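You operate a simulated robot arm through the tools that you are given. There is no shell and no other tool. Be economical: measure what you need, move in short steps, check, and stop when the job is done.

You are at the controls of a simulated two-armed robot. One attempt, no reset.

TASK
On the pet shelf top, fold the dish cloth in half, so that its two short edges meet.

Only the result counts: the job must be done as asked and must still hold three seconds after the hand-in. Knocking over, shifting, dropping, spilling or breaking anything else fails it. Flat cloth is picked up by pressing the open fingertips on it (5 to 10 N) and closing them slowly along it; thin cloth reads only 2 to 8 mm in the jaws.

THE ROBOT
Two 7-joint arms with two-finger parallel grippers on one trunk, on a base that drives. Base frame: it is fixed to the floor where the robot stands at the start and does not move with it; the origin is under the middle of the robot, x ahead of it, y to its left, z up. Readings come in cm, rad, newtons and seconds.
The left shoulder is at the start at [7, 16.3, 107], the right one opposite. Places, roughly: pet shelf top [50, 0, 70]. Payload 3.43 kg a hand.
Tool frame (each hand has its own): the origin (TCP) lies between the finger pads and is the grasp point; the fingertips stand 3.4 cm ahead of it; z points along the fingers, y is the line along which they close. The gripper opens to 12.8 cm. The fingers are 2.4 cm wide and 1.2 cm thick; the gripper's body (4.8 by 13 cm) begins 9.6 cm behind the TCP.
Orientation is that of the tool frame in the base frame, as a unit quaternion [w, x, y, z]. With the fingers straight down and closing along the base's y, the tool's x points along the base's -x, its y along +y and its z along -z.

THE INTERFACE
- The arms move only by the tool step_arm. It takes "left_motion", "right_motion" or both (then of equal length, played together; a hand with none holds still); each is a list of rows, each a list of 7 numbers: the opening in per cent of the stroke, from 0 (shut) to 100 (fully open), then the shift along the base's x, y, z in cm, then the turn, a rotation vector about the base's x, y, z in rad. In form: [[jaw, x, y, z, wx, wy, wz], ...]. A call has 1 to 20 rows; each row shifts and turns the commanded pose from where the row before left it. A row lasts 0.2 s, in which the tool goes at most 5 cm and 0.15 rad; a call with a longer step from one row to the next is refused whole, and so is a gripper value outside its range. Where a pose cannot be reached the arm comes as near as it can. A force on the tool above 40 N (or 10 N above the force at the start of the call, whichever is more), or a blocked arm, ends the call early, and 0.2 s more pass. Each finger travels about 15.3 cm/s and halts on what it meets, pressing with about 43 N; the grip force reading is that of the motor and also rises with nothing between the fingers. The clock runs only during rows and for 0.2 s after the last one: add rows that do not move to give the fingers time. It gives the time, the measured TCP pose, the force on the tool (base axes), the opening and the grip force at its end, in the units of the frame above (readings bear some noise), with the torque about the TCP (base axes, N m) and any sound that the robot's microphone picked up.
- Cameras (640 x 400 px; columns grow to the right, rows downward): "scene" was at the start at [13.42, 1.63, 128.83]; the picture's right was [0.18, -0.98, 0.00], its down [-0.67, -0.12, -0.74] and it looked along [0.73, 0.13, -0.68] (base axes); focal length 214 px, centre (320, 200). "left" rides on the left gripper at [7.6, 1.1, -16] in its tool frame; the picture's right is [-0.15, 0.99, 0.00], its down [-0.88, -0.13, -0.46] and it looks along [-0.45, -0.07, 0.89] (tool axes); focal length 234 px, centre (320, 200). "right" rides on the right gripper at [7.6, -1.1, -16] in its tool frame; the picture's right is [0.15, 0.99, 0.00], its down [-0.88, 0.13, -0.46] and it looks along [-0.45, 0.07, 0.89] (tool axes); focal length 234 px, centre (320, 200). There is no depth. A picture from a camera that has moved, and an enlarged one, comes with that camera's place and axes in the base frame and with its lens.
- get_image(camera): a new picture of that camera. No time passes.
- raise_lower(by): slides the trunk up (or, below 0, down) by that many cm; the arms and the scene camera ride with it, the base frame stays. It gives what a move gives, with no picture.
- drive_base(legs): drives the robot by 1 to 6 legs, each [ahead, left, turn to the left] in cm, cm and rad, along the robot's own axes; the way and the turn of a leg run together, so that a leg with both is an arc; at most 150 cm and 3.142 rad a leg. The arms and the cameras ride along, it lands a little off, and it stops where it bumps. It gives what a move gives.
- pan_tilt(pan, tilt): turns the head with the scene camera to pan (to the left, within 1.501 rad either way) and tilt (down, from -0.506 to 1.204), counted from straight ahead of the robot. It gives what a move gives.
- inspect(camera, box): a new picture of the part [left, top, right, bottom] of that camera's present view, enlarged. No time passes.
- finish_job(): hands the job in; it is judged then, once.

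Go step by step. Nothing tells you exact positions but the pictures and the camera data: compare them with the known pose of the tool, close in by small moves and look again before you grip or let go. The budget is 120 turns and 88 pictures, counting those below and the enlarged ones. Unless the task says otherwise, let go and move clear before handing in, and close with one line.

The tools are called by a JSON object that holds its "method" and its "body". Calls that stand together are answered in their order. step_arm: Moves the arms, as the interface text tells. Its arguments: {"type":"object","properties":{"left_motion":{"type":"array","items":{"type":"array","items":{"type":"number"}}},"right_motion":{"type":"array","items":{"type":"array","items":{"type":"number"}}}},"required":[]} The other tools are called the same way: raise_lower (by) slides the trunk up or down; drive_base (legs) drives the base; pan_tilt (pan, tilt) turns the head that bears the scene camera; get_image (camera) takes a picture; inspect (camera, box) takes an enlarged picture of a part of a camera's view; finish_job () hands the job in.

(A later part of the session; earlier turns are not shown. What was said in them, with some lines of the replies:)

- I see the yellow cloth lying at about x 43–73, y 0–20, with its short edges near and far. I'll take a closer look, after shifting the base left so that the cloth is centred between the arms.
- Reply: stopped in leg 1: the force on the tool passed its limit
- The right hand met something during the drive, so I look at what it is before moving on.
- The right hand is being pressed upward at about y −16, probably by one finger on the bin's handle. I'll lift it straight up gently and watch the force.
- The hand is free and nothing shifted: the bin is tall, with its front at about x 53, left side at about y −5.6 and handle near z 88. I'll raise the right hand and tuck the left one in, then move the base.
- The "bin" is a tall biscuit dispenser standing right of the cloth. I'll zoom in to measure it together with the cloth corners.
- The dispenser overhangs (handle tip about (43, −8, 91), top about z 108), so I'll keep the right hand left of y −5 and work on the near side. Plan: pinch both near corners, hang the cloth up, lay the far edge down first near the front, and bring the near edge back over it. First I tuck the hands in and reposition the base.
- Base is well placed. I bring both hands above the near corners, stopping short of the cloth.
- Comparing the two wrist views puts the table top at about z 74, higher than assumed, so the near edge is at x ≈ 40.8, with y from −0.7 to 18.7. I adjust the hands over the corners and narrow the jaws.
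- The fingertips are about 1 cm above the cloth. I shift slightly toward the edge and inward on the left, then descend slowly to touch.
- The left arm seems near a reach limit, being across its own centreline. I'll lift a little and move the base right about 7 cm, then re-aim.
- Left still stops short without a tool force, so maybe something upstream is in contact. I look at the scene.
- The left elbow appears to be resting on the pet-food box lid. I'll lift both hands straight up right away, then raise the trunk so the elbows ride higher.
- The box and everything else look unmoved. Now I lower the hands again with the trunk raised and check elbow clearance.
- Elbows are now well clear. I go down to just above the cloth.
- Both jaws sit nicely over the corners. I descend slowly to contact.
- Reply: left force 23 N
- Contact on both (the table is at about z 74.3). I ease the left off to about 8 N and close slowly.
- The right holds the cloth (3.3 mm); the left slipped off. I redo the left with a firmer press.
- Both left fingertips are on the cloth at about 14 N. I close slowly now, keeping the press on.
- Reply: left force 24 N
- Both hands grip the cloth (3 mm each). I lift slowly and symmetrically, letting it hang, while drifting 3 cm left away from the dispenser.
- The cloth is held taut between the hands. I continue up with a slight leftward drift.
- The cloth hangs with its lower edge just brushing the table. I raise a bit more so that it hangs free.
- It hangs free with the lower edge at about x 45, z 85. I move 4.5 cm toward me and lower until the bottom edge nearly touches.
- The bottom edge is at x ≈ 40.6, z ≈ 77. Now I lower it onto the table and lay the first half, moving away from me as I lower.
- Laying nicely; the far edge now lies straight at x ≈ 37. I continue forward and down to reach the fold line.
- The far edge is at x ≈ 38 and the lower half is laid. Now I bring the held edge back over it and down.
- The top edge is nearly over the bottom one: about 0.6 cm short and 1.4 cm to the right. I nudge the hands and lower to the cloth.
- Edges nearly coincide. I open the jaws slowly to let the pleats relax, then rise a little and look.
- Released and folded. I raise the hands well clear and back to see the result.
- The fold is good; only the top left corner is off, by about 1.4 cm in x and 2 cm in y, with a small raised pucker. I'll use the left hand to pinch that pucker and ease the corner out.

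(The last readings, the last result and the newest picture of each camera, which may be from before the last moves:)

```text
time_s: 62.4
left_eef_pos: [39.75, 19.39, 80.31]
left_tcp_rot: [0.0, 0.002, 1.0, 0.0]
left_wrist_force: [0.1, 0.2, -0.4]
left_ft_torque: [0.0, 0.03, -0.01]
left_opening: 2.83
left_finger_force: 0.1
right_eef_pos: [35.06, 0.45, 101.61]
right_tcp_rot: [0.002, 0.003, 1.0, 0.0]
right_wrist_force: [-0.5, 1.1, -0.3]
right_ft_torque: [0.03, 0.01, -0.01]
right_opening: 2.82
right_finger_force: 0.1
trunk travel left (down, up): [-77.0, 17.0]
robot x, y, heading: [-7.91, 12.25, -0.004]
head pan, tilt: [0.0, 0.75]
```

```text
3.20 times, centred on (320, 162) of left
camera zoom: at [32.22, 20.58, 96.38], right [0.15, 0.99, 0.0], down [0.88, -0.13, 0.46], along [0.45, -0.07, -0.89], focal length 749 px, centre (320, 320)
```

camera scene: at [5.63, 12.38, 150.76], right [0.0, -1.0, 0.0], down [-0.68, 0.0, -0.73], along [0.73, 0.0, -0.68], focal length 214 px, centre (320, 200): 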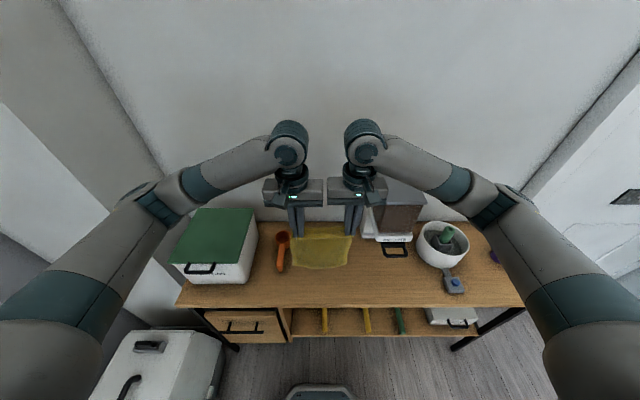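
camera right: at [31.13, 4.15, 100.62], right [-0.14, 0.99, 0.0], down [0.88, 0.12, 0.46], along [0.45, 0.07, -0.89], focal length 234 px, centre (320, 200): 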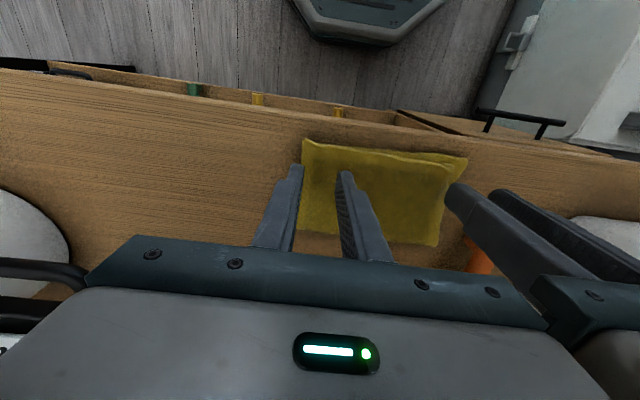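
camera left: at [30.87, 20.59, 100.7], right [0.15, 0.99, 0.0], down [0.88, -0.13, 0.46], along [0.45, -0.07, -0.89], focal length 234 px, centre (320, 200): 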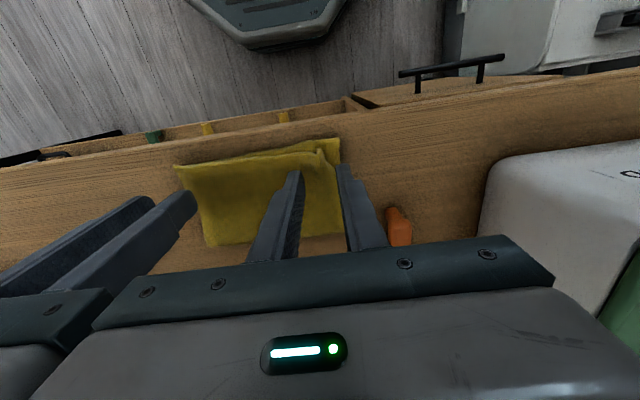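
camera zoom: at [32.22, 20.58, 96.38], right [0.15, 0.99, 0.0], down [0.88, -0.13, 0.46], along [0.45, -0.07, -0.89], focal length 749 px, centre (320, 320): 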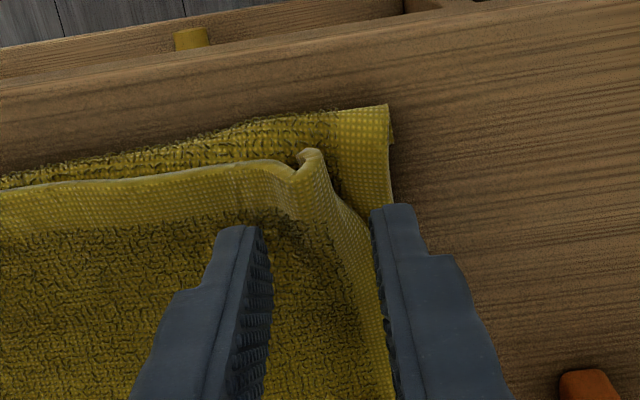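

{"method": "step_arm", "body": {"left_motion": [[22, -0.5, -0.1, -0.4, 0, 0, 0], [22, -0.4, 0, -0.6, 0, 0, 0], [22, 0, 0, -0.5, 0, 0, 0], [22, 0, 0, -0.3, 0, 0, 0], [22, 0, 0, 0, 0, 0, 0]]}}

{"method": "inspect", "body": {"camera": "left", "box": [220, 100, 420, 225]}}

```text
time_s: 63.6
left_eef_pos: [38.97, 19.44, 78.66]
left_tcp_rot: [0.0, 0.001, 1.0, 0.001]
left_wrist_force: [-0.1, 1.2, 1.7]
left_ft_torque: [-0.04, 0.05, 0.03]
left_opening: 2.81
left_finger_force: 0.1
right_eef_pos: [34.98, 0.24, 101.58]
right_tcp_rot: [0.001, 0.003, 1.0, 0.001]
right_wrist_force: [-0.1, 0.7, 0.4]
right_ft_torque: [0.01, -0.01, 0.0]
right_opening: 2.82
right_finger_force: 0.2
trunk travel left (down, up): [-77.0, 17.0]
robot x, y, heading: [-7.8, 11.85, -0.001]
head pan, tilt: [0.0, 0.75]
```

```text
3.20 times, centred on (320, 162) of left
camera zoom: at [31.33, 20.62, 94.52], right [0.15, 0.99, 0.0], down [0.88, -0.13, 0.46], along [0.45, -0.07, -0.89], focal length 749 px, centre (320, 320)
```

zoom: 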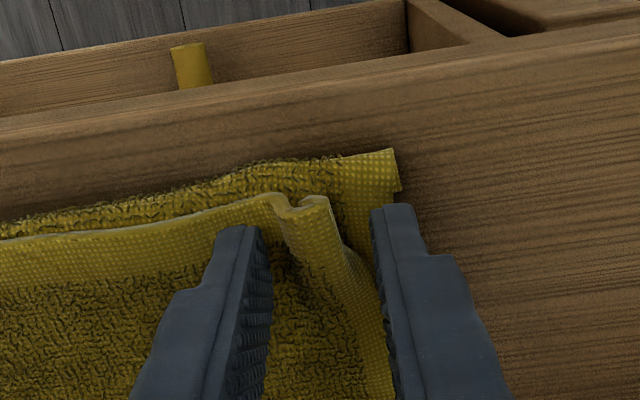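

{"method": "step_arm", "body": {"left_motion": [[18, 0, 0, 0, 0, 0, 0], [14, 0, 0, 0, 0, 0, 0], [10, 0, 0, 0, 0, 0, 0], [7, 0, 0, 0, 0, 0, 0], [4, 0, 0, 0, 0, 0, 0], [2, 0, 0, 0, 0, 0, 0], [0, 0, 0, 0, 0, 0, 0], [0, 0, 0, 0, 0, 0, 0], [0, 0, 0, 0.5, 0, 0, 0], [0, 0, 0, 0.3, 0, 0, 0], [0, 0, 0, 0, 0, 0, 0]]}}

{"method": "inspect", "body": {"camera": "left", "box": [220, 100, 420, 225]}}

```text
time_s: 66.0
left_eef_pos: [38.98, 19.36, 79.16]
left_tcp_rot: [0.0, 0.002, 1.0, 0.0]
left_wrist_force: [0.1, 0.1, 0.2]
left_ft_torque: [0.01, -0.01, 0.01]
left_opening: 0.45
left_finger_force: 38.6
right_eef_pos: [35.06, 0.37, 101.66]
right_tcp_rot: [0.002, 0.003, 1.0, 0.001]
right_wrist_force: [0.5, -0.7, -0.6]
right_ft_torque: [0.01, 0.0, -0.01]
right_opening: 2.82
right_finger_force: 0.0
trunk travel left (down, up): [-77.0, 17.0]
robot x, y, heading: [-7.9, 11.91, -0.0]
head pan, tilt: [0.0, 0.75]
```

```text
3.20 times, centred on (320, 162) of left
camera zoom: at [31.36, 20.58, 95.23], right [0.15, 0.99, 0.0], down [0.88, -0.13, 0.46], along [0.45, -0.07, -0.89], focal length 749 px, centre (320, 320)
```

zoom: 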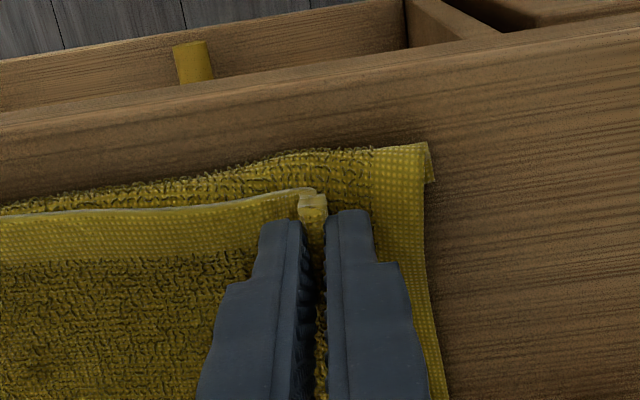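

The left has the corner. But the bottom layer's front hem isn't visible: its end looks tucked under by about 3 cm, so I'd rather re-lift and re-lay it properly. I bring the right hand to the top-right corner.

{"method": "step_arm", "body": {"right_motion": [[22, 1, 1.5, -2, 0, 0, 0], [22, 1, 1.7, -3, 0, 0, 0], [22, 1, 1.7, -3, 0, 0, 0], [22, 0.6, 0, -3, 0, 0, 0], [22, 0, 0, -3, 0, 0, 0], [22, 0, 0, -3, 0, 0, 0], [22, 0, 0, -2, 0, 0, 0], [22, 0, 0, -2, 0, 0, 0], [22, 0, 0, 0, 0, 0, 0]]}}

{"method": "inspect", "body": {"camera": "right", "box": [220, 100, 420, 225]}}

```text
time_s: 68.0
left_eef_pos: [38.98, 19.34, 79.24]
left_tcp_rot: [0.0, 0.002, 1.0, 0.0]
left_wrist_force: [-0.5, -0.7, -0.1]
left_ft_torque: [0.01, 0.02, 0.01]
left_opening: 0.5
left_finger_force: 39.4
right_eef_pos: [38.66, 5.13, 80.55]
right_tcp_rot: [0.002, 0.004, 1.0, 0.001]
right_wrist_force: [-1.4, -1.0, -0.2]
right_ft_torque: [0.02, 0.02, -0.01]
right_opening: 2.84
right_finger_force: 0.1
trunk travel left (down, up): [-77.0, 17.0]
robot x, y, heading: [-7.93, 11.8, -0.005]
head pan, tilt: [0.0, 0.75]
```

```text
3.20 times, centred on (320, 162) of right
camera zoom: at [31.04, 4.1, 96.44], right [-0.14, 0.99, 0.0], down [0.88, 0.12, 0.46], along [0.45, 0.07, -0.89], focal length 749 px, centre (320, 320)
```

zoom: 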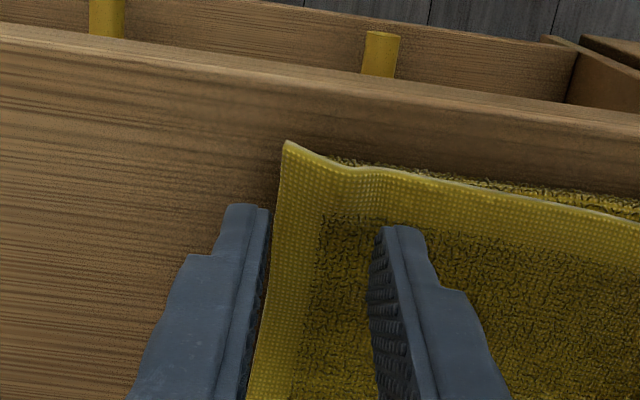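

{"method": "step_arm", "body": {"left_motion": [[0, -0.2, 0.4, 0.2, 0, 0, 0], [0, -0.2, 0.4, 0, 0, 0, 0], [0, -0.2, 0.4, 0, 0, 0, 0], [0, 0, 0.3, 0, 0, 0, 0], [0, 0, 0, 0, 0, 0, 0], [0, 0, 0, 0, 0, 0, 0], [0, 0, 0, 0, 0, 0, 0]], "right_motion": [[18, 0, 0, 0, 0, 0, 0], [18, 0, 0, 0, 0, 0, 0], [18, -0.6, 0.4, 0, 0, 0, 0], [18, -0.5, 0.4, -0.6, 0, 0, 0], [18, 0, 0, -0.6, 0, 0, 0], [18, 0, 0, -0.6, 0, 0, 0], [18, 0, 0, 0, 0, 0, 0]]}}

{"method": "inspect", "body": {"camera": "right", "box": [220, 100, 420, 225]}}

```text
time_s: 69.6
left_eef_pos: [38.33, 21.07, 79.43]
left_tcp_rot: [0.0, 0.002, 1.0, 0.0]
left_wrist_force: [0.0, 0.3, 0.2]
left_ft_torque: [0.01, -0.01, -0.02]
left_opening: 0.47
left_finger_force: 39.2
right_eef_pos: [37.65, 6.05, 78.74]
right_tcp_rot: [0.001, 0.003, 1.0, 0.002]
right_wrist_force: [-0.2, -0.2, -0.2]
right_ft_torque: [0.01, 0.02, 0.03]
right_opening: 2.3
right_finger_force: 0.0
trunk travel left (down, up): [-77.0, 17.0]
robot x, y, heading: [-7.81, 11.95, 0.001]
head pan, tilt: [0.0, 0.75]
```

```text
3.20 times, centred on (320, 162) of right
camera zoom: at [30.01, 4.95, 94.67], right [-0.14, 0.99, 0.0], down [0.88, 0.12, 0.46], along [0.45, 0.07, -0.89], focal length 749 px, centre (320, 320)
```

zoom: 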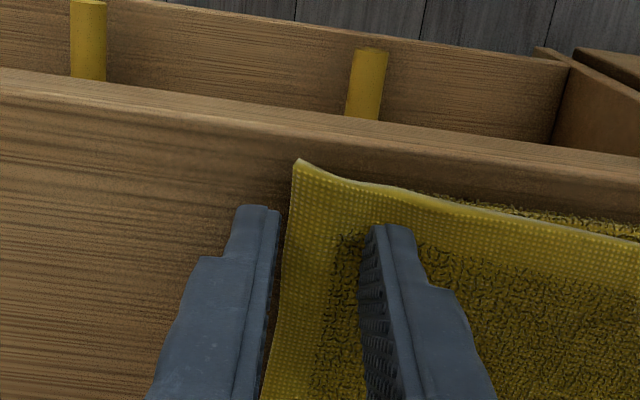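

{"method": "step_arm", "body": {"right_motion": [[20, -0.3, 0.4, 0, 0, 0, 0], [20, -0.2, 0.5, 0, 0, 0, 0], [20, 0, 0, -0.3, 0, 0, 0], [20, 0, 0, -0.2, 0, 0, 0], [20, 0, 0, 0, 0, 0, 0]]}}

{"method": "inspect", "body": {"camera": "right", "box": [220, 100, 420, 225]}}

```text
time_s: 70.8
left_eef_pos: [38.24, 21.1, 79.48]
left_tcp_rot: [-0.001, 0.002, 1.0, 0.001]
left_wrist_force: [-0.3, -0.4, 1.2]
left_ft_torque: [0.01, 0.0, -0.03]
left_opening: 0.47
left_finger_force: 39.4
right_eef_pos: [37.13, 6.96, 78.33]
right_tcp_rot: [0.001, 0.003, 1.0, 0.001]
right_wrist_force: [-0.9, 0.1, 2.7]
right_ft_torque: [0.06, 0.02, 0.01]
right_opening: 2.58
right_finger_force: 0.8
trunk travel left (down, up): [-77.0, 17.0]
robot x, y, heading: [-7.74, 12.39, -0.0]
head pan, tilt: [0.0, 0.75]
```

```text
3.20 times, centred on (320, 162) of right
camera zoom: at [29.49, 5.89, 94.25], right [-0.14, 0.99, 0.0], down [0.88, 0.12, 0.46], along [0.45, 0.07, -0.89], focal length 749 px, centre (320, 320)
```

zoom: 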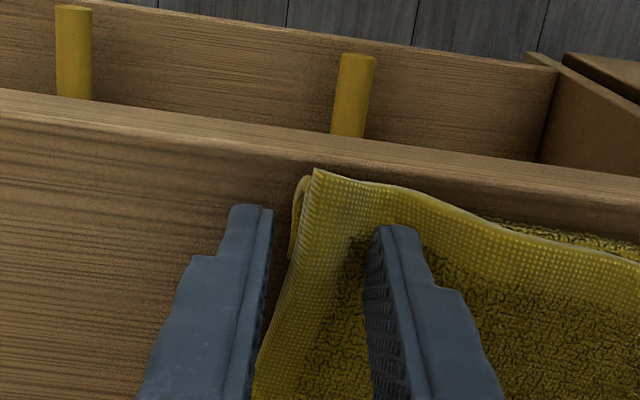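

{"method": "step_arm", "body": {"right_motion": [[17, 0, 0, 0, 0, 0, 0], [14, 0, 0, 0, 0, 0, 0], [11, 0, 0, 0, 0, 0, 0], [8, 0, 0, 0, 0, 0, 0], [5, 0, 0, 0, 0, 0, 0], [2, 0, 0, 0, 0, 0, 0], [0, 0, 0, 0, 0, 0, 0], [0, 0, 0, 0, 0, 0, 0], [0, 0, 0, 0.6, 0, 0, 0], [0, 0, 0, 0.6, 0, 0, 0], [0, 0, 0, 0, 0, 0, 0]]}}

{"method": "inspect", "body": {"camera": "right", "box": [220, 80, 540, 280]}}

```text
time_s: 73.2
left_eef_pos: [38.31, 21.0, 79.43]
left_tcp_rot: [0.0, 0.002, 1.0, 0.0]
left_wrist_force: [-0.2, 0.0, 0.4]
left_ft_torque: [0.03, 0.01, -0.03]
left_opening: 0.47
left_finger_force: 39.5
right_eef_pos: [37.0, 7.19, 79.61]
right_tcp_rot: [0.002, 0.003, 1.0, 0.002]
right_wrist_force: [-0.2, 0.3, -0.5]
right_ft_torque: [-0.06, 0.02, -0.01]
right_opening: 0.4
right_finger_force: 38.1
trunk travel left (down, up): [-77.0, 17.0]
robot x, y, heading: [-7.49, 12.35, 0.004]
head pan, tilt: [0.0, 0.75]
```

```text
2.00 times, centred on (380, 180) of right
camera zoom: at [29.47, 5.94, 95.48], right [-0.14, 0.99, 0.0], down [0.88, 0.12, 0.46], along [0.45, 0.07, -0.89], focal length 468 px, centre (200, 240)
```

zoom: 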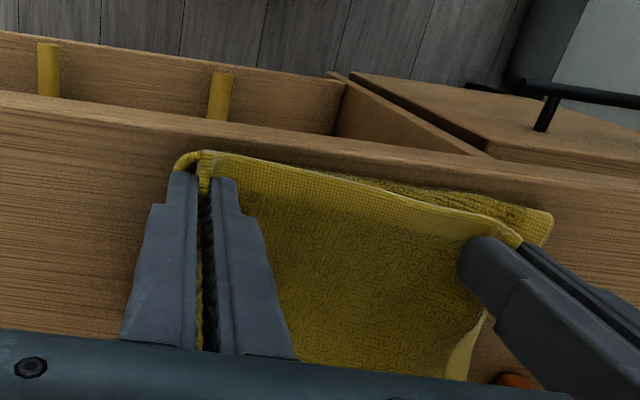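

Right now holds too. I lift both slowly by 10 cm and check that only the top layer rises.

{"method": "step_arm", "body": {"left_motion": [[0, 0, 0, 1, 0, 0, 0], [0, 0, 0, 1, 0, 0, 0], [0, 0, 0, 1, 0, 0, 0], [0, 0, 0, 1, 0, 0, 0], [0, 0, 0, 1, 0, 0, 0], [0, 0, 0, 1, 0, 0, 0], [0, 0, 0, 1, 0, 0, 0], [0, 0, 0, 1, 0, 0, 0], [0, 0, 0, 1, 0, 0, 0], [0, 0, 0, 1, 0, 0, 0], [0, 0, 0, 0, 0, 0, 0]], "right_motion": [[0, 0.12, -0.03, 1, 0, 0, 0], [0, 0.12, -0.03, 1, 0, 0, 0], [0, 0.12, -0.03, 1, 0, 0, 0], [0, 0.12, 0, 1, 0, 0, 0], [0, 0.12, 0, 1, 0, 0, 0], [0, 0.12, 0, 1, 0, 0, 0], [0, 0.12, 0, 1, 0, 0, 0], [0, 0.12, 0, 1, 0, 0, 0], [0, 0.12, 0, 1, 0, 0, 0], [0, 0.12, 0, 1, 0, 0, 0], [0, 0, 0, 0, 0, 0, 0]]}}

{"method": "get_image", "body": {"camera": "right"}}

{"method": "inspect", "body": {"camera": "scene", "box": [230, 180, 430, 310]}}

```text
time_s: 75.6
left_eef_pos: [38.31, 20.97, 89.51]
left_tcp_rot: [0.0, 0.002, 1.0, 0.0]
left_wrist_force: [0.3, 0.4, 0.1]
left_ft_torque: [-0.04, -0.02, -0.02]
left_opening: 0.49
left_finger_force: 39.3
right_eef_pos: [38.21, 6.96, 89.7]
right_tcp_rot: [0.002, 0.003, 1.0, 0.001]
right_wrist_force: [0.3, -0.3, 0.1]
right_ft_torque: [-0.04, 0.01, 0.01]
right_opening: 0.39
right_finger_force: 38.4
trunk travel left (down, up): [-77.0, 17.0]
robot x, y, heading: [-8.14, 12.14, -0.002]
head pan, tilt: [0.0, 0.75]
```

```text
23 pictures are left
camera right: at [30.63, 5.89, 105.55], right [-0.14, 0.99, 0.0], down [0.88, 0.12, 0.46], along [0.45, 0.07, -0.89], focal length 234 px, centre (320, 200)
```

right: 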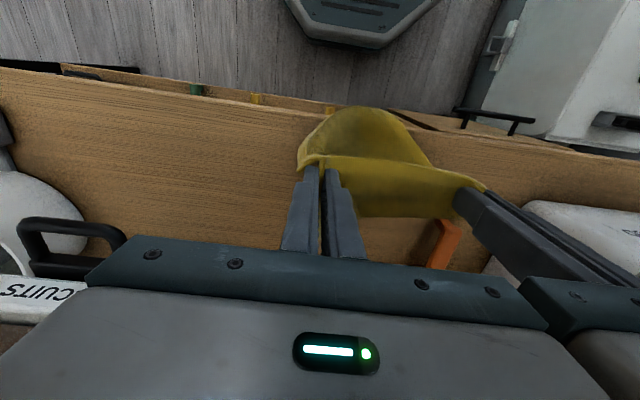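

```text
3.08 times, centred on (330, 245) of scene
camera zoom: at [5.6, 12.39, 150.76], right [0.0, -1.0, 0.0], down [-0.68, 0.0, -0.73], along [0.73, 0.0, -0.68], focal length 660 px, centre (289, 62)
```

zoom: 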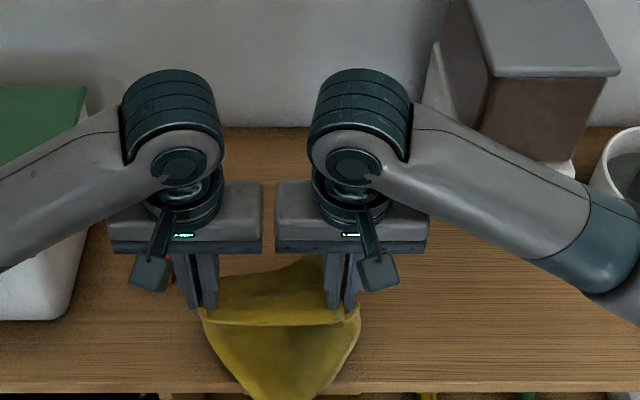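

{"method": "inspect", "body": {"camera": "right", "box": [260, 90, 520, 250]}}

{"method": "inspect", "body": {"camera": "left", "box": [130, 70, 390, 230]}}

```text
2.46 times, centred on (390, 170) of right
camera zoom: at [30.63, 5.89, 105.55], right [-0.14, 0.99, 0.0], down [0.88, 0.12, 0.46], along [0.45, 0.07, -0.89], focal length 576 px, centre (148, 274)
```

zoom: 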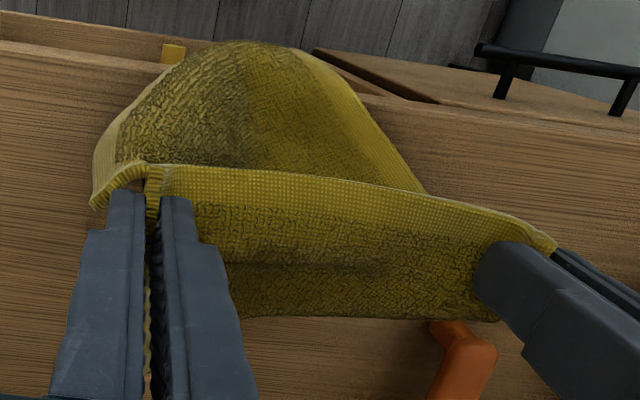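

```text
2.46 times, centred on (260, 150) of left
camera zoom: at [30.71, 22.2, 105.42], right [0.15, 0.99, 0.0], down [0.88, -0.13, 0.46], along [0.45, -0.07, -0.89], focal length 576 px, centre (468, 323)
```

zoom: 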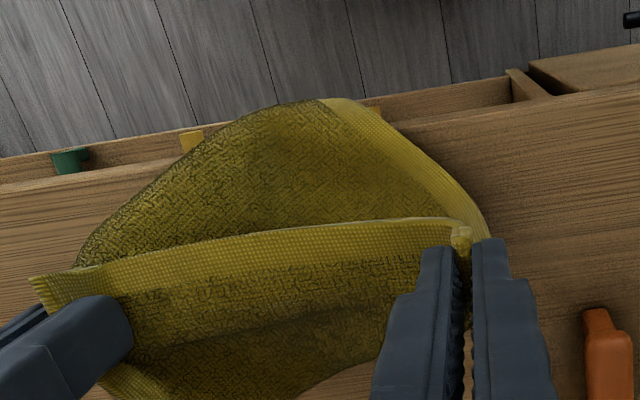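

The right hand caught the bottom layer too. I lower again, release the right, and use the left to draw the top layer off the bottom corner before re-pinching.

{"method": "step_arm", "body": {"left_motion": [[0, 0.1, 0, -1, 0, 0, 0], [0, 0.1, 0, -1, 0, 0, 0], [0, 0.1, 0, -1, 0, 0, 0], [0, 0.1, 0, -1, 0, 0, 0], [0, 0.1, 0, -1, 0, 0, 0], [0, 0.1, 0, -1, 0, 0, 0], [0, 0.1, 0, -1, 0, 0, 0], [0, 0.1, 0, -1, 0, 0, 0], [0, 0.1, 0, -1, 0, 0, 0], [0, 0, 0, -0.7, 0, 0, 0], [0, 0, 0, 0, 0, 0, 0], [0, 0, 0, 0, 0, 0, 0], [0, 0, 0, 0, 0, 0, 0], [0, 0, 0, 0, 0, 0, 0], [0, 0, 0, 0, 0, 0, 0], [0, 0, 0, 0, 0, 0, 0], [0, 0, 0, 0, 0, 0, 0]], "right_motion": [[0, 0.1, 0, -1, 0, 0, 0], [0, 0.1, 0, -1, 0, 0, 0], [0, 0.1, 0, -1, 0, 0, 0], [0, 0.1, 0, -1, 0, 0, 0], [0, 0.1, 0, -1, 0, 0, 0], [0, 0.1, 0, -1, 0, 0, 0], [0, 0.1, 0, -1, 0, 0, 0], [0, 0.1, 0, -1, 0, 0, 0], [0, 0.1, 0, -1, 0, 0, 0], [0, 0, 0, -1, 0, 0, 0], [0, 0, 0, -0.5, 0, 0, 0], [4, 0, 0, 0, 0, 0, 0], [10, 0, 0, 0, 0, 0, 0], [16, 0, 0, 0, 0, 0, 0], [22, 0, 0, 0.5, 0, 0, 0], [22, 0, 0, 2, 0, 0, 0], [22, 0, -1, 3, 0, 0, 0]]}}

{"method": "inspect", "body": {"camera": "right", "box": [240, 90, 560, 290]}}

```text
time_s: 79.2
left_eef_pos: [39.11, 20.95, 79.78]
left_tcp_rot: [0.0, 0.002, 1.0, 0.0]
left_wrist_force: [1.1, 0.0, -0.1]
left_ft_torque: [0.03, 0.02, -0.02]
left_opening: 0.47
left_finger_force: 39.3
right_eef_pos: [38.97, 6.18, 84.73]
right_tcp_rot: [0.002, 0.003, 1.0, 0.001]
right_wrist_force: [0.4, 1.1, -0.7]
right_ft_torque: [0.01, 0.0, 0.01]
right_opening: 2.84
right_finger_force: 0.1
trunk travel left (down, up): [-77.0, 17.0]
robot x, y, heading: [-7.66, 12.45, -0.0]
head pan, tilt: [0.0, 0.75]
```

```text
2.00 times, centred on (400, 190) of right
camera zoom: at [31.37, 4.96, 100.63], right [-0.14, 0.99, 0.0], down [0.88, 0.12, 0.46], along [0.45, 0.07, -0.89], focal length 468 px, centre (160, 220)
```

zoom: 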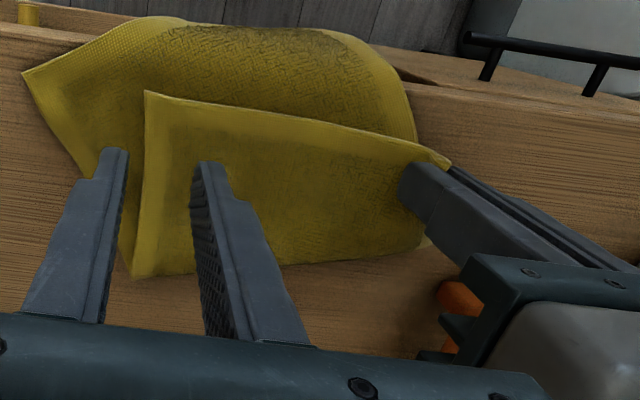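

The bottom layer has sprung out on the right, and the top-right corner is now clearly separate at about (36.8, 5.1). I re-pinch the top layer there, pressing lightly just inside its edge.

{"method": "step_arm", "body": {"right_motion": [[20, -0.5, 0.5, -2, 0, 0, 0], [20, -0.4, 0.5, -2, 0, 0, 0], [20, 0, 0, -1.2, 0, 0, 0], [20, 0, 0, -0.6, 0, 0, 0], [20, 0, 0, -0.4, 0, 0, 0], [20, 0, 0, 0, 0, 0, 0]]}}

{"method": "inspect", "body": {"camera": "right", "box": [220, 100, 420, 225]}}

```text
time_s: 80.6
left_eef_pos: [39.22, 20.95, 79.77]
left_tcp_rot: [0.0, 0.002, 1.0, 0.0]
left_wrist_force: [-0.6, 0.2, -0.2]
left_ft_torque: [0.0, 0.0, -0.03]
left_opening: 0.45
left_finger_force: 39.3
right_eef_pos: [38.25, 6.88, 78.36]
right_tcp_rot: [0.002, 0.003, 1.0, 0.001]
right_wrist_force: [-0.5, -1.1, 1.0]
right_ft_torque: [-0.01, 0.0, 0.02]
right_opening: 2.55
right_finger_force: 0.0
trunk travel left (down, up): [-77.0, 17.0]
robot x, y, heading: [-7.78, 12.22, -0.002]
head pan, tilt: [0.0, 0.75]
```

```text
3.20 times, centred on (320, 162) of right
camera zoom: at [30.66, 5.84, 94.22], right [-0.14, 0.99, 0.0], down [0.88, 0.12, 0.46], along [0.45, 0.07, -0.89], focal length 749 px, centre (320, 320)
```

zoom: 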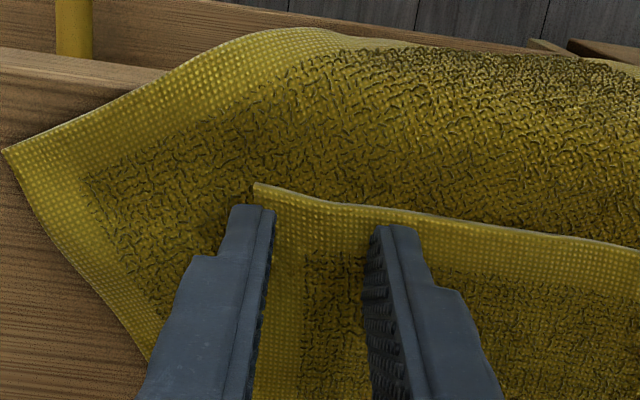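

{"method": "step_arm", "body": {"right_motion": [[20, -0.2, 0.25, 0, 0, 0, 0], [20, 0, 0, -0.15, 0, 0, 0], [20, 0, 0, -0.1, 0, 0, 0], [20, 0, 0, 0, 0, 0, 0]]}}

```text
time_s: 81.6
left_eef_pos: [39.13, 20.91, 79.81]
left_tcp_rot: [0.0, 0.002, 1.0, 0.0]
left_wrist_force: [0.1, 0.0, 0.3]
left_ft_torque: [0.0, 0.03, 0.0]
left_opening: 0.5
left_finger_force: 39.4
right_eef_pos: [37.99, 7.24, 78.19]
right_tcp_rot: [0.002, 0.004, 1.0, 0.001]
right_wrist_force: [0.1, -1.5, 2.3]
right_ft_torque: [0.0, -0.03, -0.01]
right_opening: 2.52
right_finger_force: 0.0
trunk travel left (down, up): [-77.0, 17.0]
robot x, y, heading: [-7.72, 12.2, 0.002]
head pan, tilt: [0.0, 0.75]
```

{"method": "step_arm", "body": {"right_motion": [[20, 0, 0, -0.12, 0, 0, 0], [18, 0, 0, 0, 0, 0, 0], [16, 0, 0, 0, 0, 0, 0], [14, 0, 0, 0, 0, 0, 0], [12, 0, 0, 0, 0, 0, 0], [10, 0, 0, 0, 0, 0, 0], [8, 0, 0, 0, 0, 0, 0], [6, 0, 0, 0, 0, 0, 0], [4, 0, 0, 0, 0, 0, 0], [2, 0, 0, 0, 0, 0, 0], [0, 0, 0, 0, 0, 0, 0], [0, 0, 0, 0, 0, 0, 0]]}}

{"method": "inspect", "body": {"camera": "right", "box": [220, 100, 420, 225]}}

```text
time_s: 84.2
left_eef_pos: [39.06, 20.95, 79.78]
left_tcp_rot: [0.0, 0.001, 1.0, 0.0]
left_wrist_force: [-0.2, -3.1, -0.1]
left_ft_torque: [-0.12, -0.01, -0.02]
left_opening: 0.5
left_finger_force: 39.7
right_eef_pos: [38.15, 7.22, 78.13]
right_tcp_rot: [0.002, 0.003, 1.0, 0.001]
right_wrist_force: [-0.4, 4.3, 3.6]
right_ft_torque: [0.15, -0.01, 0.05]
right_opening: 0.37
right_finger_force: 38.5
trunk travel left (down, up): [-77.0, 17.0]
robot x, y, heading: [-7.75, 12.49, -0.001]
head pan, tilt: [0.0, 0.75]
```

```text
3.20 times, centred on (320, 162) of right
camera zoom: at [30.46, 6.17, 93.94], right [-0.14, 0.99, 0.0], down [0.88, 0.12, 0.46], along [0.45, 0.07, -0.89], focal length 749 px, centre (320, 320)
```

zoom: 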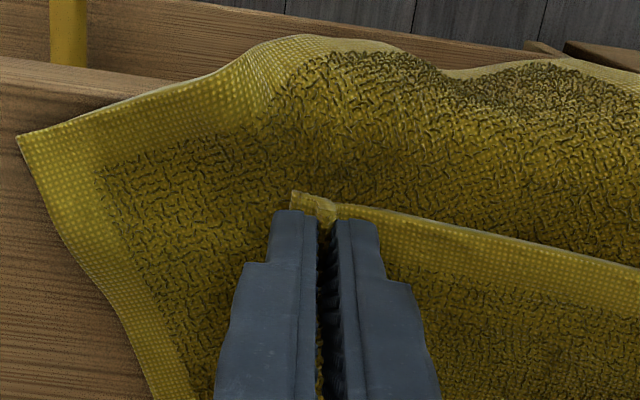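

Only the top layer is caught this time, and the line between the hands is taut. I lift in two stages, drifting slightly forward.

{"method": "step_arm", "body": {"left_motion": [[0, 0, 0, 0.3, 0, 0, 0], [0, 0, 0, 0.7, 0, 0, 0], [0, 0, 0, 1.2, 0, 0, 0], [0, 0, 0, 1.5, 0, 0, 0], [0, 0, 0, 1.5, 0, 0, 0], [0, 0, 0, 1.5, 0, 0, 0], [0, 0, 0, 1.5, 0, 0, 0], [0, 0, 0, 1.5, 0, 0, 0], [0, 0, 0, 1.5, 0, 0, 0], [0, 0, 0, 1.5, 0, 0, 0], [0, 0, 0, 1.5, 0, 0, 0], [0, 0, 0, 1.5, 0, 0, 0], [0, 0, 0, 0, 0, 0, 0], [0, 0, 0, 0, 0, 0, 0]], "right_motion": [[0, 0, 0, 1.2, 0, 0, 0], [0, 0, 0, 1.2, 0, 0, 0], [0, 0, 0, 1.4, 0, 0, 0], [0, 0.2, 0, 1.5, 0, 0, 0], [0, 0.2, 0, 1.5, 0, 0, 0], [0, 0.2, 0, 1.5, 0, 0, 0], [0, 0.2, 0, 1.5, 0, 0, 0], [0, 0.2, 0, 1.5, 0, 0, 0], [0, 0, 0, 1.5, 0, 0, 0], [0, 0, 0, 1.5, 0, 0, 0], [0, 0, 0, 1.5, 0, 0, 0], [0, 0, 0, 1.5, 0, 0, 0], [0, 0, 0, 0, 0, 0, 0], [0, 0, 0, 0, 0, 0, 0]]}}

{"method": "inspect", "body": {"camera": "right", "box": [240, 70, 560, 270]}}

```text
time_s: 87.2
left_eef_pos: [39.19, 20.86, 95.59]
left_tcp_rot: [0.0, 0.001, 1.0, 0.0]
left_wrist_force: [0.4, -1.1, 0.6]
left_ft_torque: [-0.08, 0.02, -0.02]
left_opening: 0.47
left_finger_force: 39.1
right_eef_pos: [39.16, 7.28, 95.34]
right_tcp_rot: [0.002, 0.003, 1.0, 0.0]
right_wrist_force: [-0.4, 1.9, -0.1]
right_ft_torque: [0.04, 0.04, 0.02]
right_opening: 0.38
right_finger_force: 38.2
trunk travel left (down, up): [-77.0, 17.0]
robot x, y, heading: [-7.94, 12.11, -0.003]
head pan, tilt: [0.0, 0.75]
```

```text
2.00 times, centred on (400, 170) of right
camera zoom: at [31.59, 6.2, 111.24], right [-0.14, 0.99, 0.0], down [0.88, 0.12, 0.46], along [0.45, 0.07, -0.89], focal length 468 px, centre (160, 260)
```

zoom: 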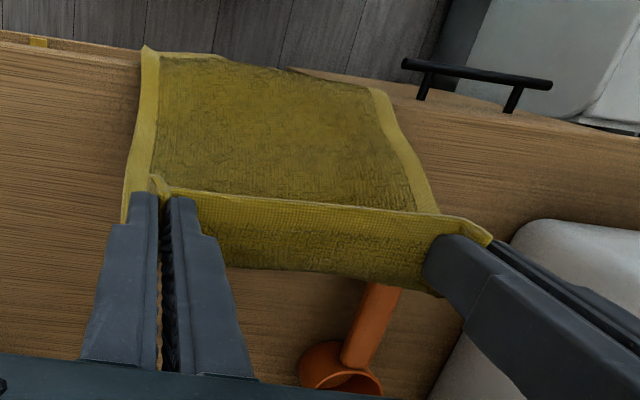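

The far hem just drapes over the table's front edge, so the layer is already laid the right way. I draw the cloth forward about 6 cm, rising a bit, to bring that hem onto the table.

{"method": "step_arm", "body": {"left_motion": [[0, 0.4, 0, 0.4, 0, 0, 0], [0, 0.6, 0, 0.4, 0, 0, 0], [0, 0.6, 0, 0.4, 0, 0, 0], [0, 0.6, 0, 0.4, 0, 0, 0], [0, 0.6, 0, 0.4, 0, 0, 0], [0, 0.6, 0, 0, 0, 0, 0], [0, 0.6, 0, 0, 0, 0, 0], [0, 0.6, 0, 0, 0, 0, 0], [0, 0.6, 0, 0, 0, 0, 0], [0, 0.6, 0, 0, 0, 0, 0], [0, 0.6, 0, 0, 0, 0, 0], [0, 0, 0, 0, 0, 0, 0], [0, 0, 0, 0, 0, 0, 0]], "right_motion": [[0, 0.4, 0, 0.4, 0, 0, 0], [0, 0.6, 0, 0.4, 0, 0, 0], [0, 0.6, 0, 0.4, 0, 0, 0], [0, 0.6, 0, 0.4, 0, 0, 0], [0, 0.6, 0, 0.4, 0, 0, 0], [0, 0.6, 0, 0, 0, 0, 0], [0, 0.6, 0, 0, 0, 0, 0], [0, 0.6, 0, 0, 0, 0, 0], [0, 0.6, 0, 0, 0, 0, 0], [0, 0.6, 0, 0, 0, 0, 0], [0, 0.6, 0, 0, 0, 0, 0], [0, 0, 0, 0, 0, 0, 0], [0, 0, 0, 0, 0, 0, 0]]}}

{"method": "inspect", "body": {"camera": "right", "box": [240, 50, 560, 250]}}

{"method": "inspect", "body": {"camera": "scene", "box": [230, 180, 430, 310]}}

```text
time_s: 90.0
left_eef_pos: [45.55, 21.03, 97.48]
left_tcp_rot: [0.0, 0.002, 1.0, 0.0]
left_wrist_force: [0.0, -3.9, 0.2]
left_ft_torque: [-0.14, 0.01, 0.02]
left_opening: 0.48
left_finger_force: 39.3
right_eef_pos: [45.51, 7.17, 97.35]
right_tcp_rot: [0.002, 0.003, 1.0, 0.001]
right_wrist_force: [0.2, 4.3, 0.5]
right_ft_torque: [0.09, -0.01, 0.04]
right_opening: 0.37
right_finger_force: 37.9
trunk travel left (down, up): [-77.0, 17.0]
robot x, y, heading: [-7.73, 12.27, -0.001]
head pan, tilt: [0.0, 0.75]
```

```text
2.00 times, centred on (400, 150) of right
camera zoom: at [37.9, 6.16, 113.26], right [-0.14, 0.99, 0.0], down [0.88, 0.12, 0.46], along [0.45, 0.07, -0.89], focal length 468 px, centre (160, 300)
```

zoom: 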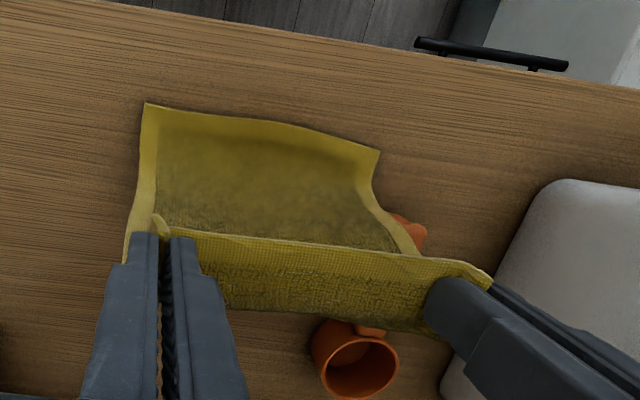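

```text
3.08 times, centred on (330, 245) of scene
camera zoom: at [5.62, 12.39, 150.76], right [0.0, -1.0, 0.0], down [-0.68, 0.0, -0.73], along [0.73, 0.0, -0.68], focal length 660 px, centre (289, 62)
```

zoom: 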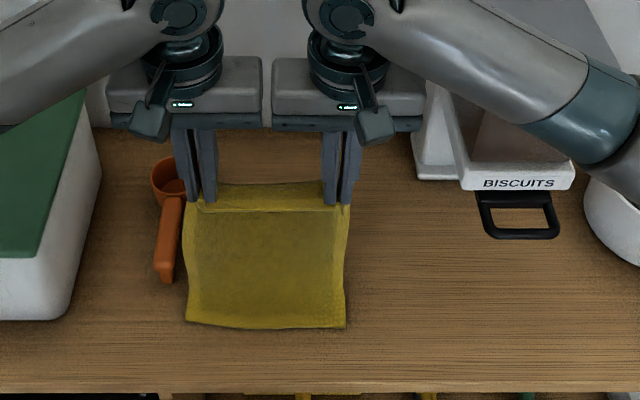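

The far edge now lies flat with its hem visible at x ≈ 41–42, y 5.7–24.6. I lower forward to the fold point.

{"method": "step_arm", "body": {"left_motion": [[0, 0.5, 0, -0.6, 0, 0, 0], [0, 0.5, 0, -0.9, 0, 0, 0], [0, 0.5, 0, -0.9, 0, 0, 0], [0, 0.5, 0, -0.9, 0, 0, 0], [0, 0.5, 0, -0.9, 0, 0, 0], [0, 0.5, 0, -0.9, 0, 0, 0], [0, 0.5, 0, -0.9, 0, 0, 0], [0, 0.5, 0, -1, 0, 0, 0], [0, 0.4, 0, -1, 0, 0, 0], [0, 0.3, 0, -1, 0, 0, 0], [0, 0, 0, 0, 0, 0, 0], [0, 0, 0, 0, 0, 0, 0]], "right_motion": [[0, 0.5, 0, -0.6, 0, 0, 0], [0, 0.5, 0, -0.9, 0, 0, 0], [0, 0.5, 0, -0.9, 0, 0, 0], [0, 0.5, 0, -0.9, 0, 0, 0], [0, 0.5, 0, -0.9, 0, 0, 0], [0, 0.5, 0, -0.9, 0, 0, 0], [0, 0.5, 0, -0.9, 0, 0, 0], [0, 0.5, 0, -1, 0, 0, 0], [0, 0.4, 0, -1, 0, 0, 0], [0, 0.3, 0, -1, 0, 0, 0], [0, 0, 0, 0, 0, 0, 0], [0, 0, 0, 0, 0, 0, 0]]}}

{"method": "inspect", "body": {"camera": "right", "box": [240, 50, 560, 250]}}

```text
time_s: 92.6
left_eef_pos: [50.26, 20.9, 88.41]
left_tcp_rot: [0.0, 0.001, 1.0, 0.0]
left_wrist_force: [0.4, -1.0, 0.5]
left_ft_torque: [-0.04, 0.02, -0.01]
left_opening: 0.48
left_finger_force: 38.6
right_eef_pos: [50.28, 7.33, 88.25]
right_tcp_rot: [0.001, 0.003, 1.0, 0.001]
right_wrist_force: [-0.6, 1.6, -0.6]
right_ft_torque: [0.01, 0.02, 0.0]
right_opening: 0.37
right_finger_force: 38.4
trunk travel left (down, up): [-77.0, 17.0]
robot x, y, heading: [-7.85, 12.16, 0.002]
head pan, tilt: [0.0, 0.75]
```

```text
2.00 times, centred on (400, 150) of right
camera zoom: at [42.67, 6.2, 104.16], right [-0.14, 0.99, 0.0], down [0.88, 0.12, 0.46], along [0.45, 0.07, -0.89], focal length 468 px, centre (160, 300)
```

zoom: 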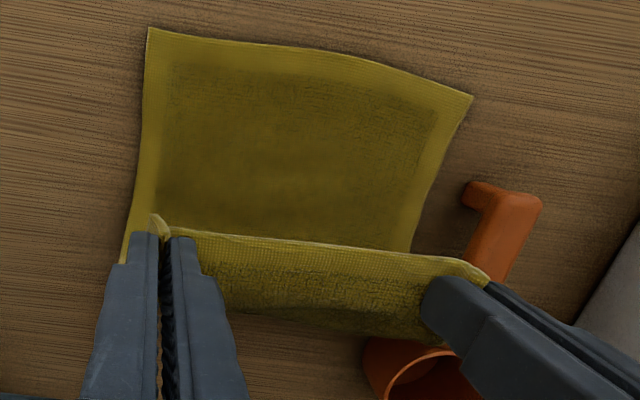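

Perfect layout. Now I bring the held edge back over the far edge, aiming the hems to coincide.

{"method": "step_arm", "body": {"left_motion": [[0, -0.4, 0, -0.6, 0, 0, 0], [0, -0.6, 0, -0.8, 0, 0, 0], [0, -0.6, 0.1, -0.8, 0, 0, 0], [0, -0.6, 0.1, -0.8, 0, 0, 0], [0, -0.6, 0.1, -0.8, 0, 0, 0], [0, -0.7, 0.1, -0.8, 0, 0, 0], [0, -0.7, 0.1, -0.8, 0, 0, 0], [0, -0.7, 0.1, -0.8, 0, 0, 0], [0, -0.7, 0.1, -0.8, 0, 0, 0], [0, -0.7, 0, -0.8, 0, 0, 0], [0, -0.6, 0, -0.7, 0, 0, 0], [0, -0.5, 0, -0.5, 0, 0, 0], [0, 0, 0, 0, 0, 0, 0], [0, 0, 0, 0, 0, 0, 0]], "right_motion": [[0, -0.5, 0, -0.6, 0, 0, 0], [0, -0.6, 0, -0.8, 0, 0, 0], [0, -0.6, 0.1, -0.8, 0, 0, 0], [0, -0.7, 0.1, -0.8, 0, 0, 0], [0, -0.7, 0.1, -0.8, 0, 0, 0], [0, -0.7, 0.1, -0.8, 0, 0, 0], [0, -0.7, 0.1, -0.8, 0, 0, 0], [0, -0.8, 0.1, -0.8, 0, 0, 0], [0, -0.8, 0.1, -0.8, 0, 0, 0], [0, -0.7, 0, -0.8, 0, 0, 0], [0, -0.7, 0, -0.6, 0, 0, 0], [0, -0.5, 0, -0.4, 0, 0, 0], [0, 0, 0, 0, 0, 0, 0], [0, 0, 0, 0, 0, 0, 0]]}}

{"method": "inspect", "body": {"camera": "right", "box": [240, 80, 540, 268]}}

{"method": "inspect", "body": {"camera": "left", "box": [120, 80, 420, 268]}}

```text
time_s: 95.6
left_eef_pos: [42.86, 21.6, 79.46]
left_tcp_rot: [0.0, 0.002, 1.0, 0.0]
left_wrist_force: [0.1, -2.8, -0.2]
left_ft_torque: [-0.1, -0.02, 0.0]
left_opening: 0.49
left_finger_force: 39.5
right_eef_pos: [42.23, 7.86, 79.56]
right_tcp_rot: [0.001, 0.004, 1.0, 0.001]
right_wrist_force: [-0.7, 2.7, 0.0]
right_ft_torque: [0.1, 0.0, 0.01]
right_opening: 0.38
right_finger_force: 38.5
trunk travel left (down, up): [-77.0, 17.0]
robot x, y, heading: [-7.87, 12.19, -0.005]
head pan, tilt: [0.0, 0.75]
```

```text
2.13 times, centred on (390, 174) of right
camera zoom: at [34.51, 6.82, 95.41], right [-0.14, 0.99, 0.0], down [0.88, 0.12, 0.46], along [0.45, 0.07, -0.89], focal length 498 px, centre (171, 255)
```

zoom: 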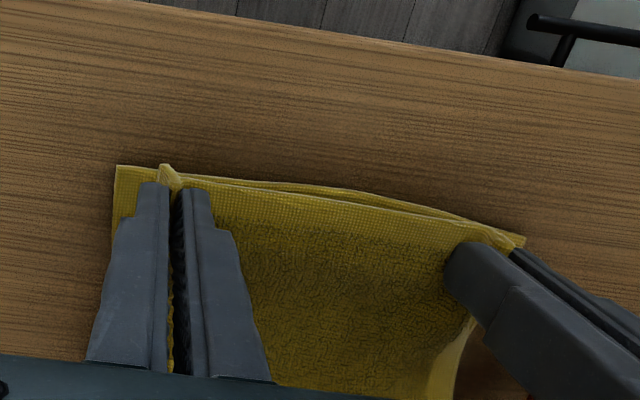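

```text
2.13 times, centred on (270, 174) of left
camera zoom: at [35.25, 22.9, 95.45], right [0.15, 0.99, 0.0], down [0.88, -0.13, 0.46], along [0.45, -0.07, -0.89], focal length 498 px, centre (426, 255)
```

zoom: 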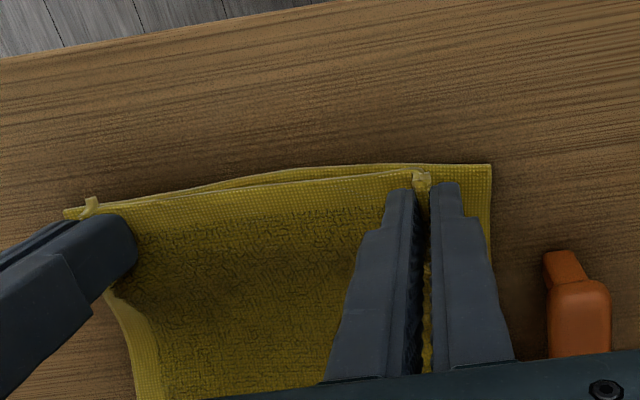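

Edges nearly coincide. I set down with a last small shift toward me, then open slowly under light contact so the pleats spread out.

{"method": "step_arm", "body": {"left_motion": [[0, -0.2, 0.1, -0.3, 0, 0, 0], [0, -0.2, 0.1, -0.4, 0, 0, 0], [0, 0, 0, -0.4, 0, 0, 0], [0, 0, 0, 0, 0, 0, 0], [2, 0, 0, 0, 0, 0, 0], [4, 0, 0, -0.1, 0, 0, 0], [7, 0, 0, 0, 0, 0, 0], [10, 0, 0, 0, 0, 0, 0], [13, 0, 0, 0, 0, 0, 0], [16, 0, 0, 0, 0, 0, 0], [20, 0, 0, 0, 0, 0, 0], [24, 0, 0, 0, 0, 0, 0], [24, 0, 0, 0, 0, 0, 0]], "right_motion": [[0, -0.2, -0.1, -0.4, 0, 0, 0], [0, -0.2, 0, -0.4, 0, 0, 0], [0, 0, 0, -0.4, 0, 0, 0], [0, 0, 0, 0, 0, 0, 0], [2, 0, 0, 0, 0, 0, 0], [4, 0, 0, -0.1, 0, 0, 0], [7, 0, 0, 0, 0, 0, 0], [10, 0, 0, 0, 0, 0, 0], [13, 0, 0, 0, 0, 0, 0], [16, 0, 0, 0, 0, 0, 0], [20, 0, 0, 0, 0, 0, 0], [24, 0, 0, 0, 0, 0, 0], [24, 0, 0, 0, 0, 0, 0]]}}

{"method": "step_arm", "body": {"left_motion": [[24, 0, 0, 0.5, 0, 0, 0], [24, 0, 0, 2, 0, 0, 0], [24, 0, 0, 3, 0, 0, 0], [24, -1, 1, 3, 0, 0, 0], [24, -1, 2, 3, 0, 0, 0], [24, -1, 2, 3, 0, 0, 0], [24, 0, 3, 3, 0, 0, 0], [24, 0, 0, 0, 0, 0, 0]], "right_motion": [[24, 0, 0, 0.5, 0, 0, 0], [24, 0, 0, 2, 0, 0, 0], [24, 0, 0, 3, 0, 0, 0], [24, -1, 0, 3, 0, 0, 0], [24, -1, -1, 3, 0, 0, 0], [24, -1, -2, 3, 0, 0, 0], [24, -1, -3, 3, 0, 0, 0], [24, 0, 0, 0, 0, 0, 0]]}}

{"method": "inspect", "body": {"camera": "scene", "box": [250, 220, 410, 320]}}

{"method": "inspect", "body": {"camera": "left", "box": [100, 70, 360, 232]}}

```text
time_s: 98.4
left_eef_pos: [42.49, 21.85, 78.28]
left_tcp_rot: [0.0, 0.002, 1.0, 0.001]
left_wrist_force: [0.1, 0.2, 0.4]
left_ft_torque: [0.0, 0.0, 0.01]
left_opening: 3.08
left_finger_force: 0.1
right_eef_pos: [41.75, 7.93, 78.25]
right_tcp_rot: [0.002, 0.004, 1.0, 0.001]
right_wrist_force: [-0.1, 0.1, 0.1]
right_ft_torque: [0.01, 0.0, -0.03]
right_opening: 3.03
right_finger_force: 0.0
trunk travel left (down, up): [-77.0, 17.0]
robot x, y, heading: [-7.96, 12.26, -0.002]
head pan, tilt: [0.0, 0.75]
```

```text
time_s: 100.2
left_eef_pos: [39.6, 30.32, 95.61]
left_tcp_rot: [0.0, 0.002, 1.0, 0.0]
left_wrist_force: [0.2, -0.2, 0.5]
left_ft_torque: [0.0, 0.03, 0.0]
left_opening: 3.09
left_finger_force: 0.0
right_eef_pos: [37.93, 1.63, 95.77]
right_tcp_rot: [0.001, 0.004, 1.0, 0.001]
right_wrist_force: [0.2, -0.6, -0.6]
right_ft_torque: [0.0, 0.0, 0.0]
right_opening: 3.08
right_finger_force: 0.0
trunk travel left (down, up): [-77.0, 17.0]
robot x, y, heading: [-8.07, 12.11, -0.006]
head pan, tilt: [0.0, 0.75]
```

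```text
4.00 times, centred on (330, 270) of scene
camera zoom: at [5.69, 12.41, 150.75], right [0.0, -1.0, 0.0], down [-0.68, 0.0, -0.73], along [0.73, 0.0, -0.68], focal length 858 px, centre (280, -80)
```

zoom: 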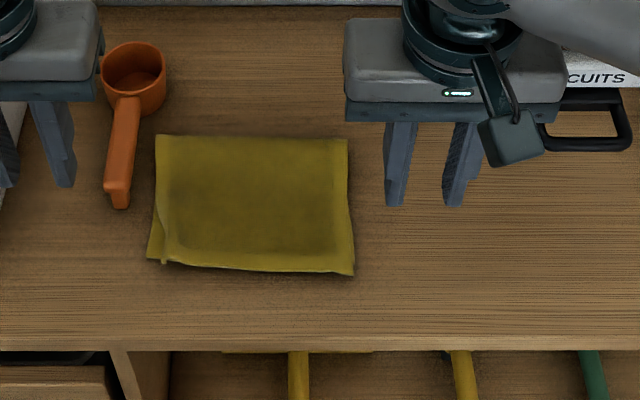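

```text
2.46 times, centred on (230, 151) of left
camera zoom: at [31.97, 31.51, 111.58], right [0.15, 0.99, 0.0], down [0.88, -0.13, 0.45], along [0.45, -0.07, -0.89], focal length 576 px, centre (542, 321)
```

zoom: 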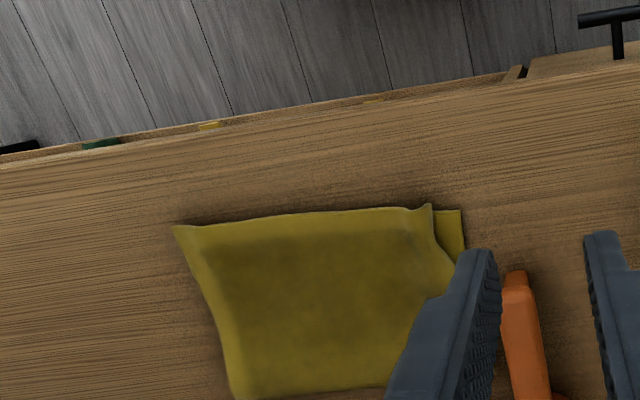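

The short edges now lie on each other, with only a sub-centimetre sideways offset at the left corner, and the scoop is unmoved. I take a last overall check.

{"method": "get_image", "body": {"camera": "scene"}}

```text
8 pictures are left
camera scene: at [5.69, 12.41, 150.75], right [0.0, -1.0, 0.0], down [-0.68, 0.0, -0.73], along [0.73, 0.0, -0.68], focal length 214 px, centre (320, 200)
```

scene: 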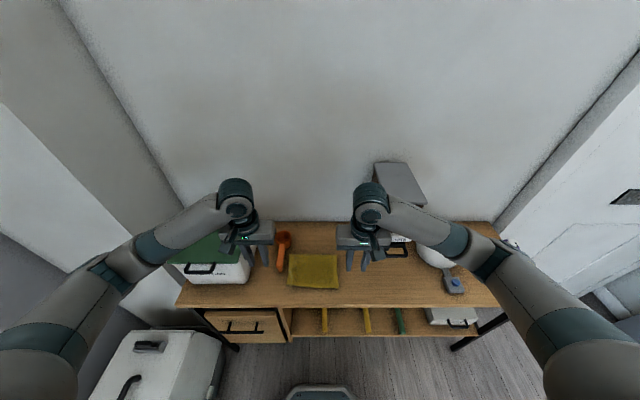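

The other objects all appear where they were, the hands are clear, and the cloth lies folded on the shelf top, so I hand in.

{"method": "finish_job", "body": {}}

```text
The job is handed in.
```

The dish cloth is folded in half on the pet shelf top with its two short edges together, about 1 cm off sideways at the left corner. The right hand touched the biscuit dispenser and the left elbow seems to have rested on the pet-food box, but neither appears to have moved in later pictures.
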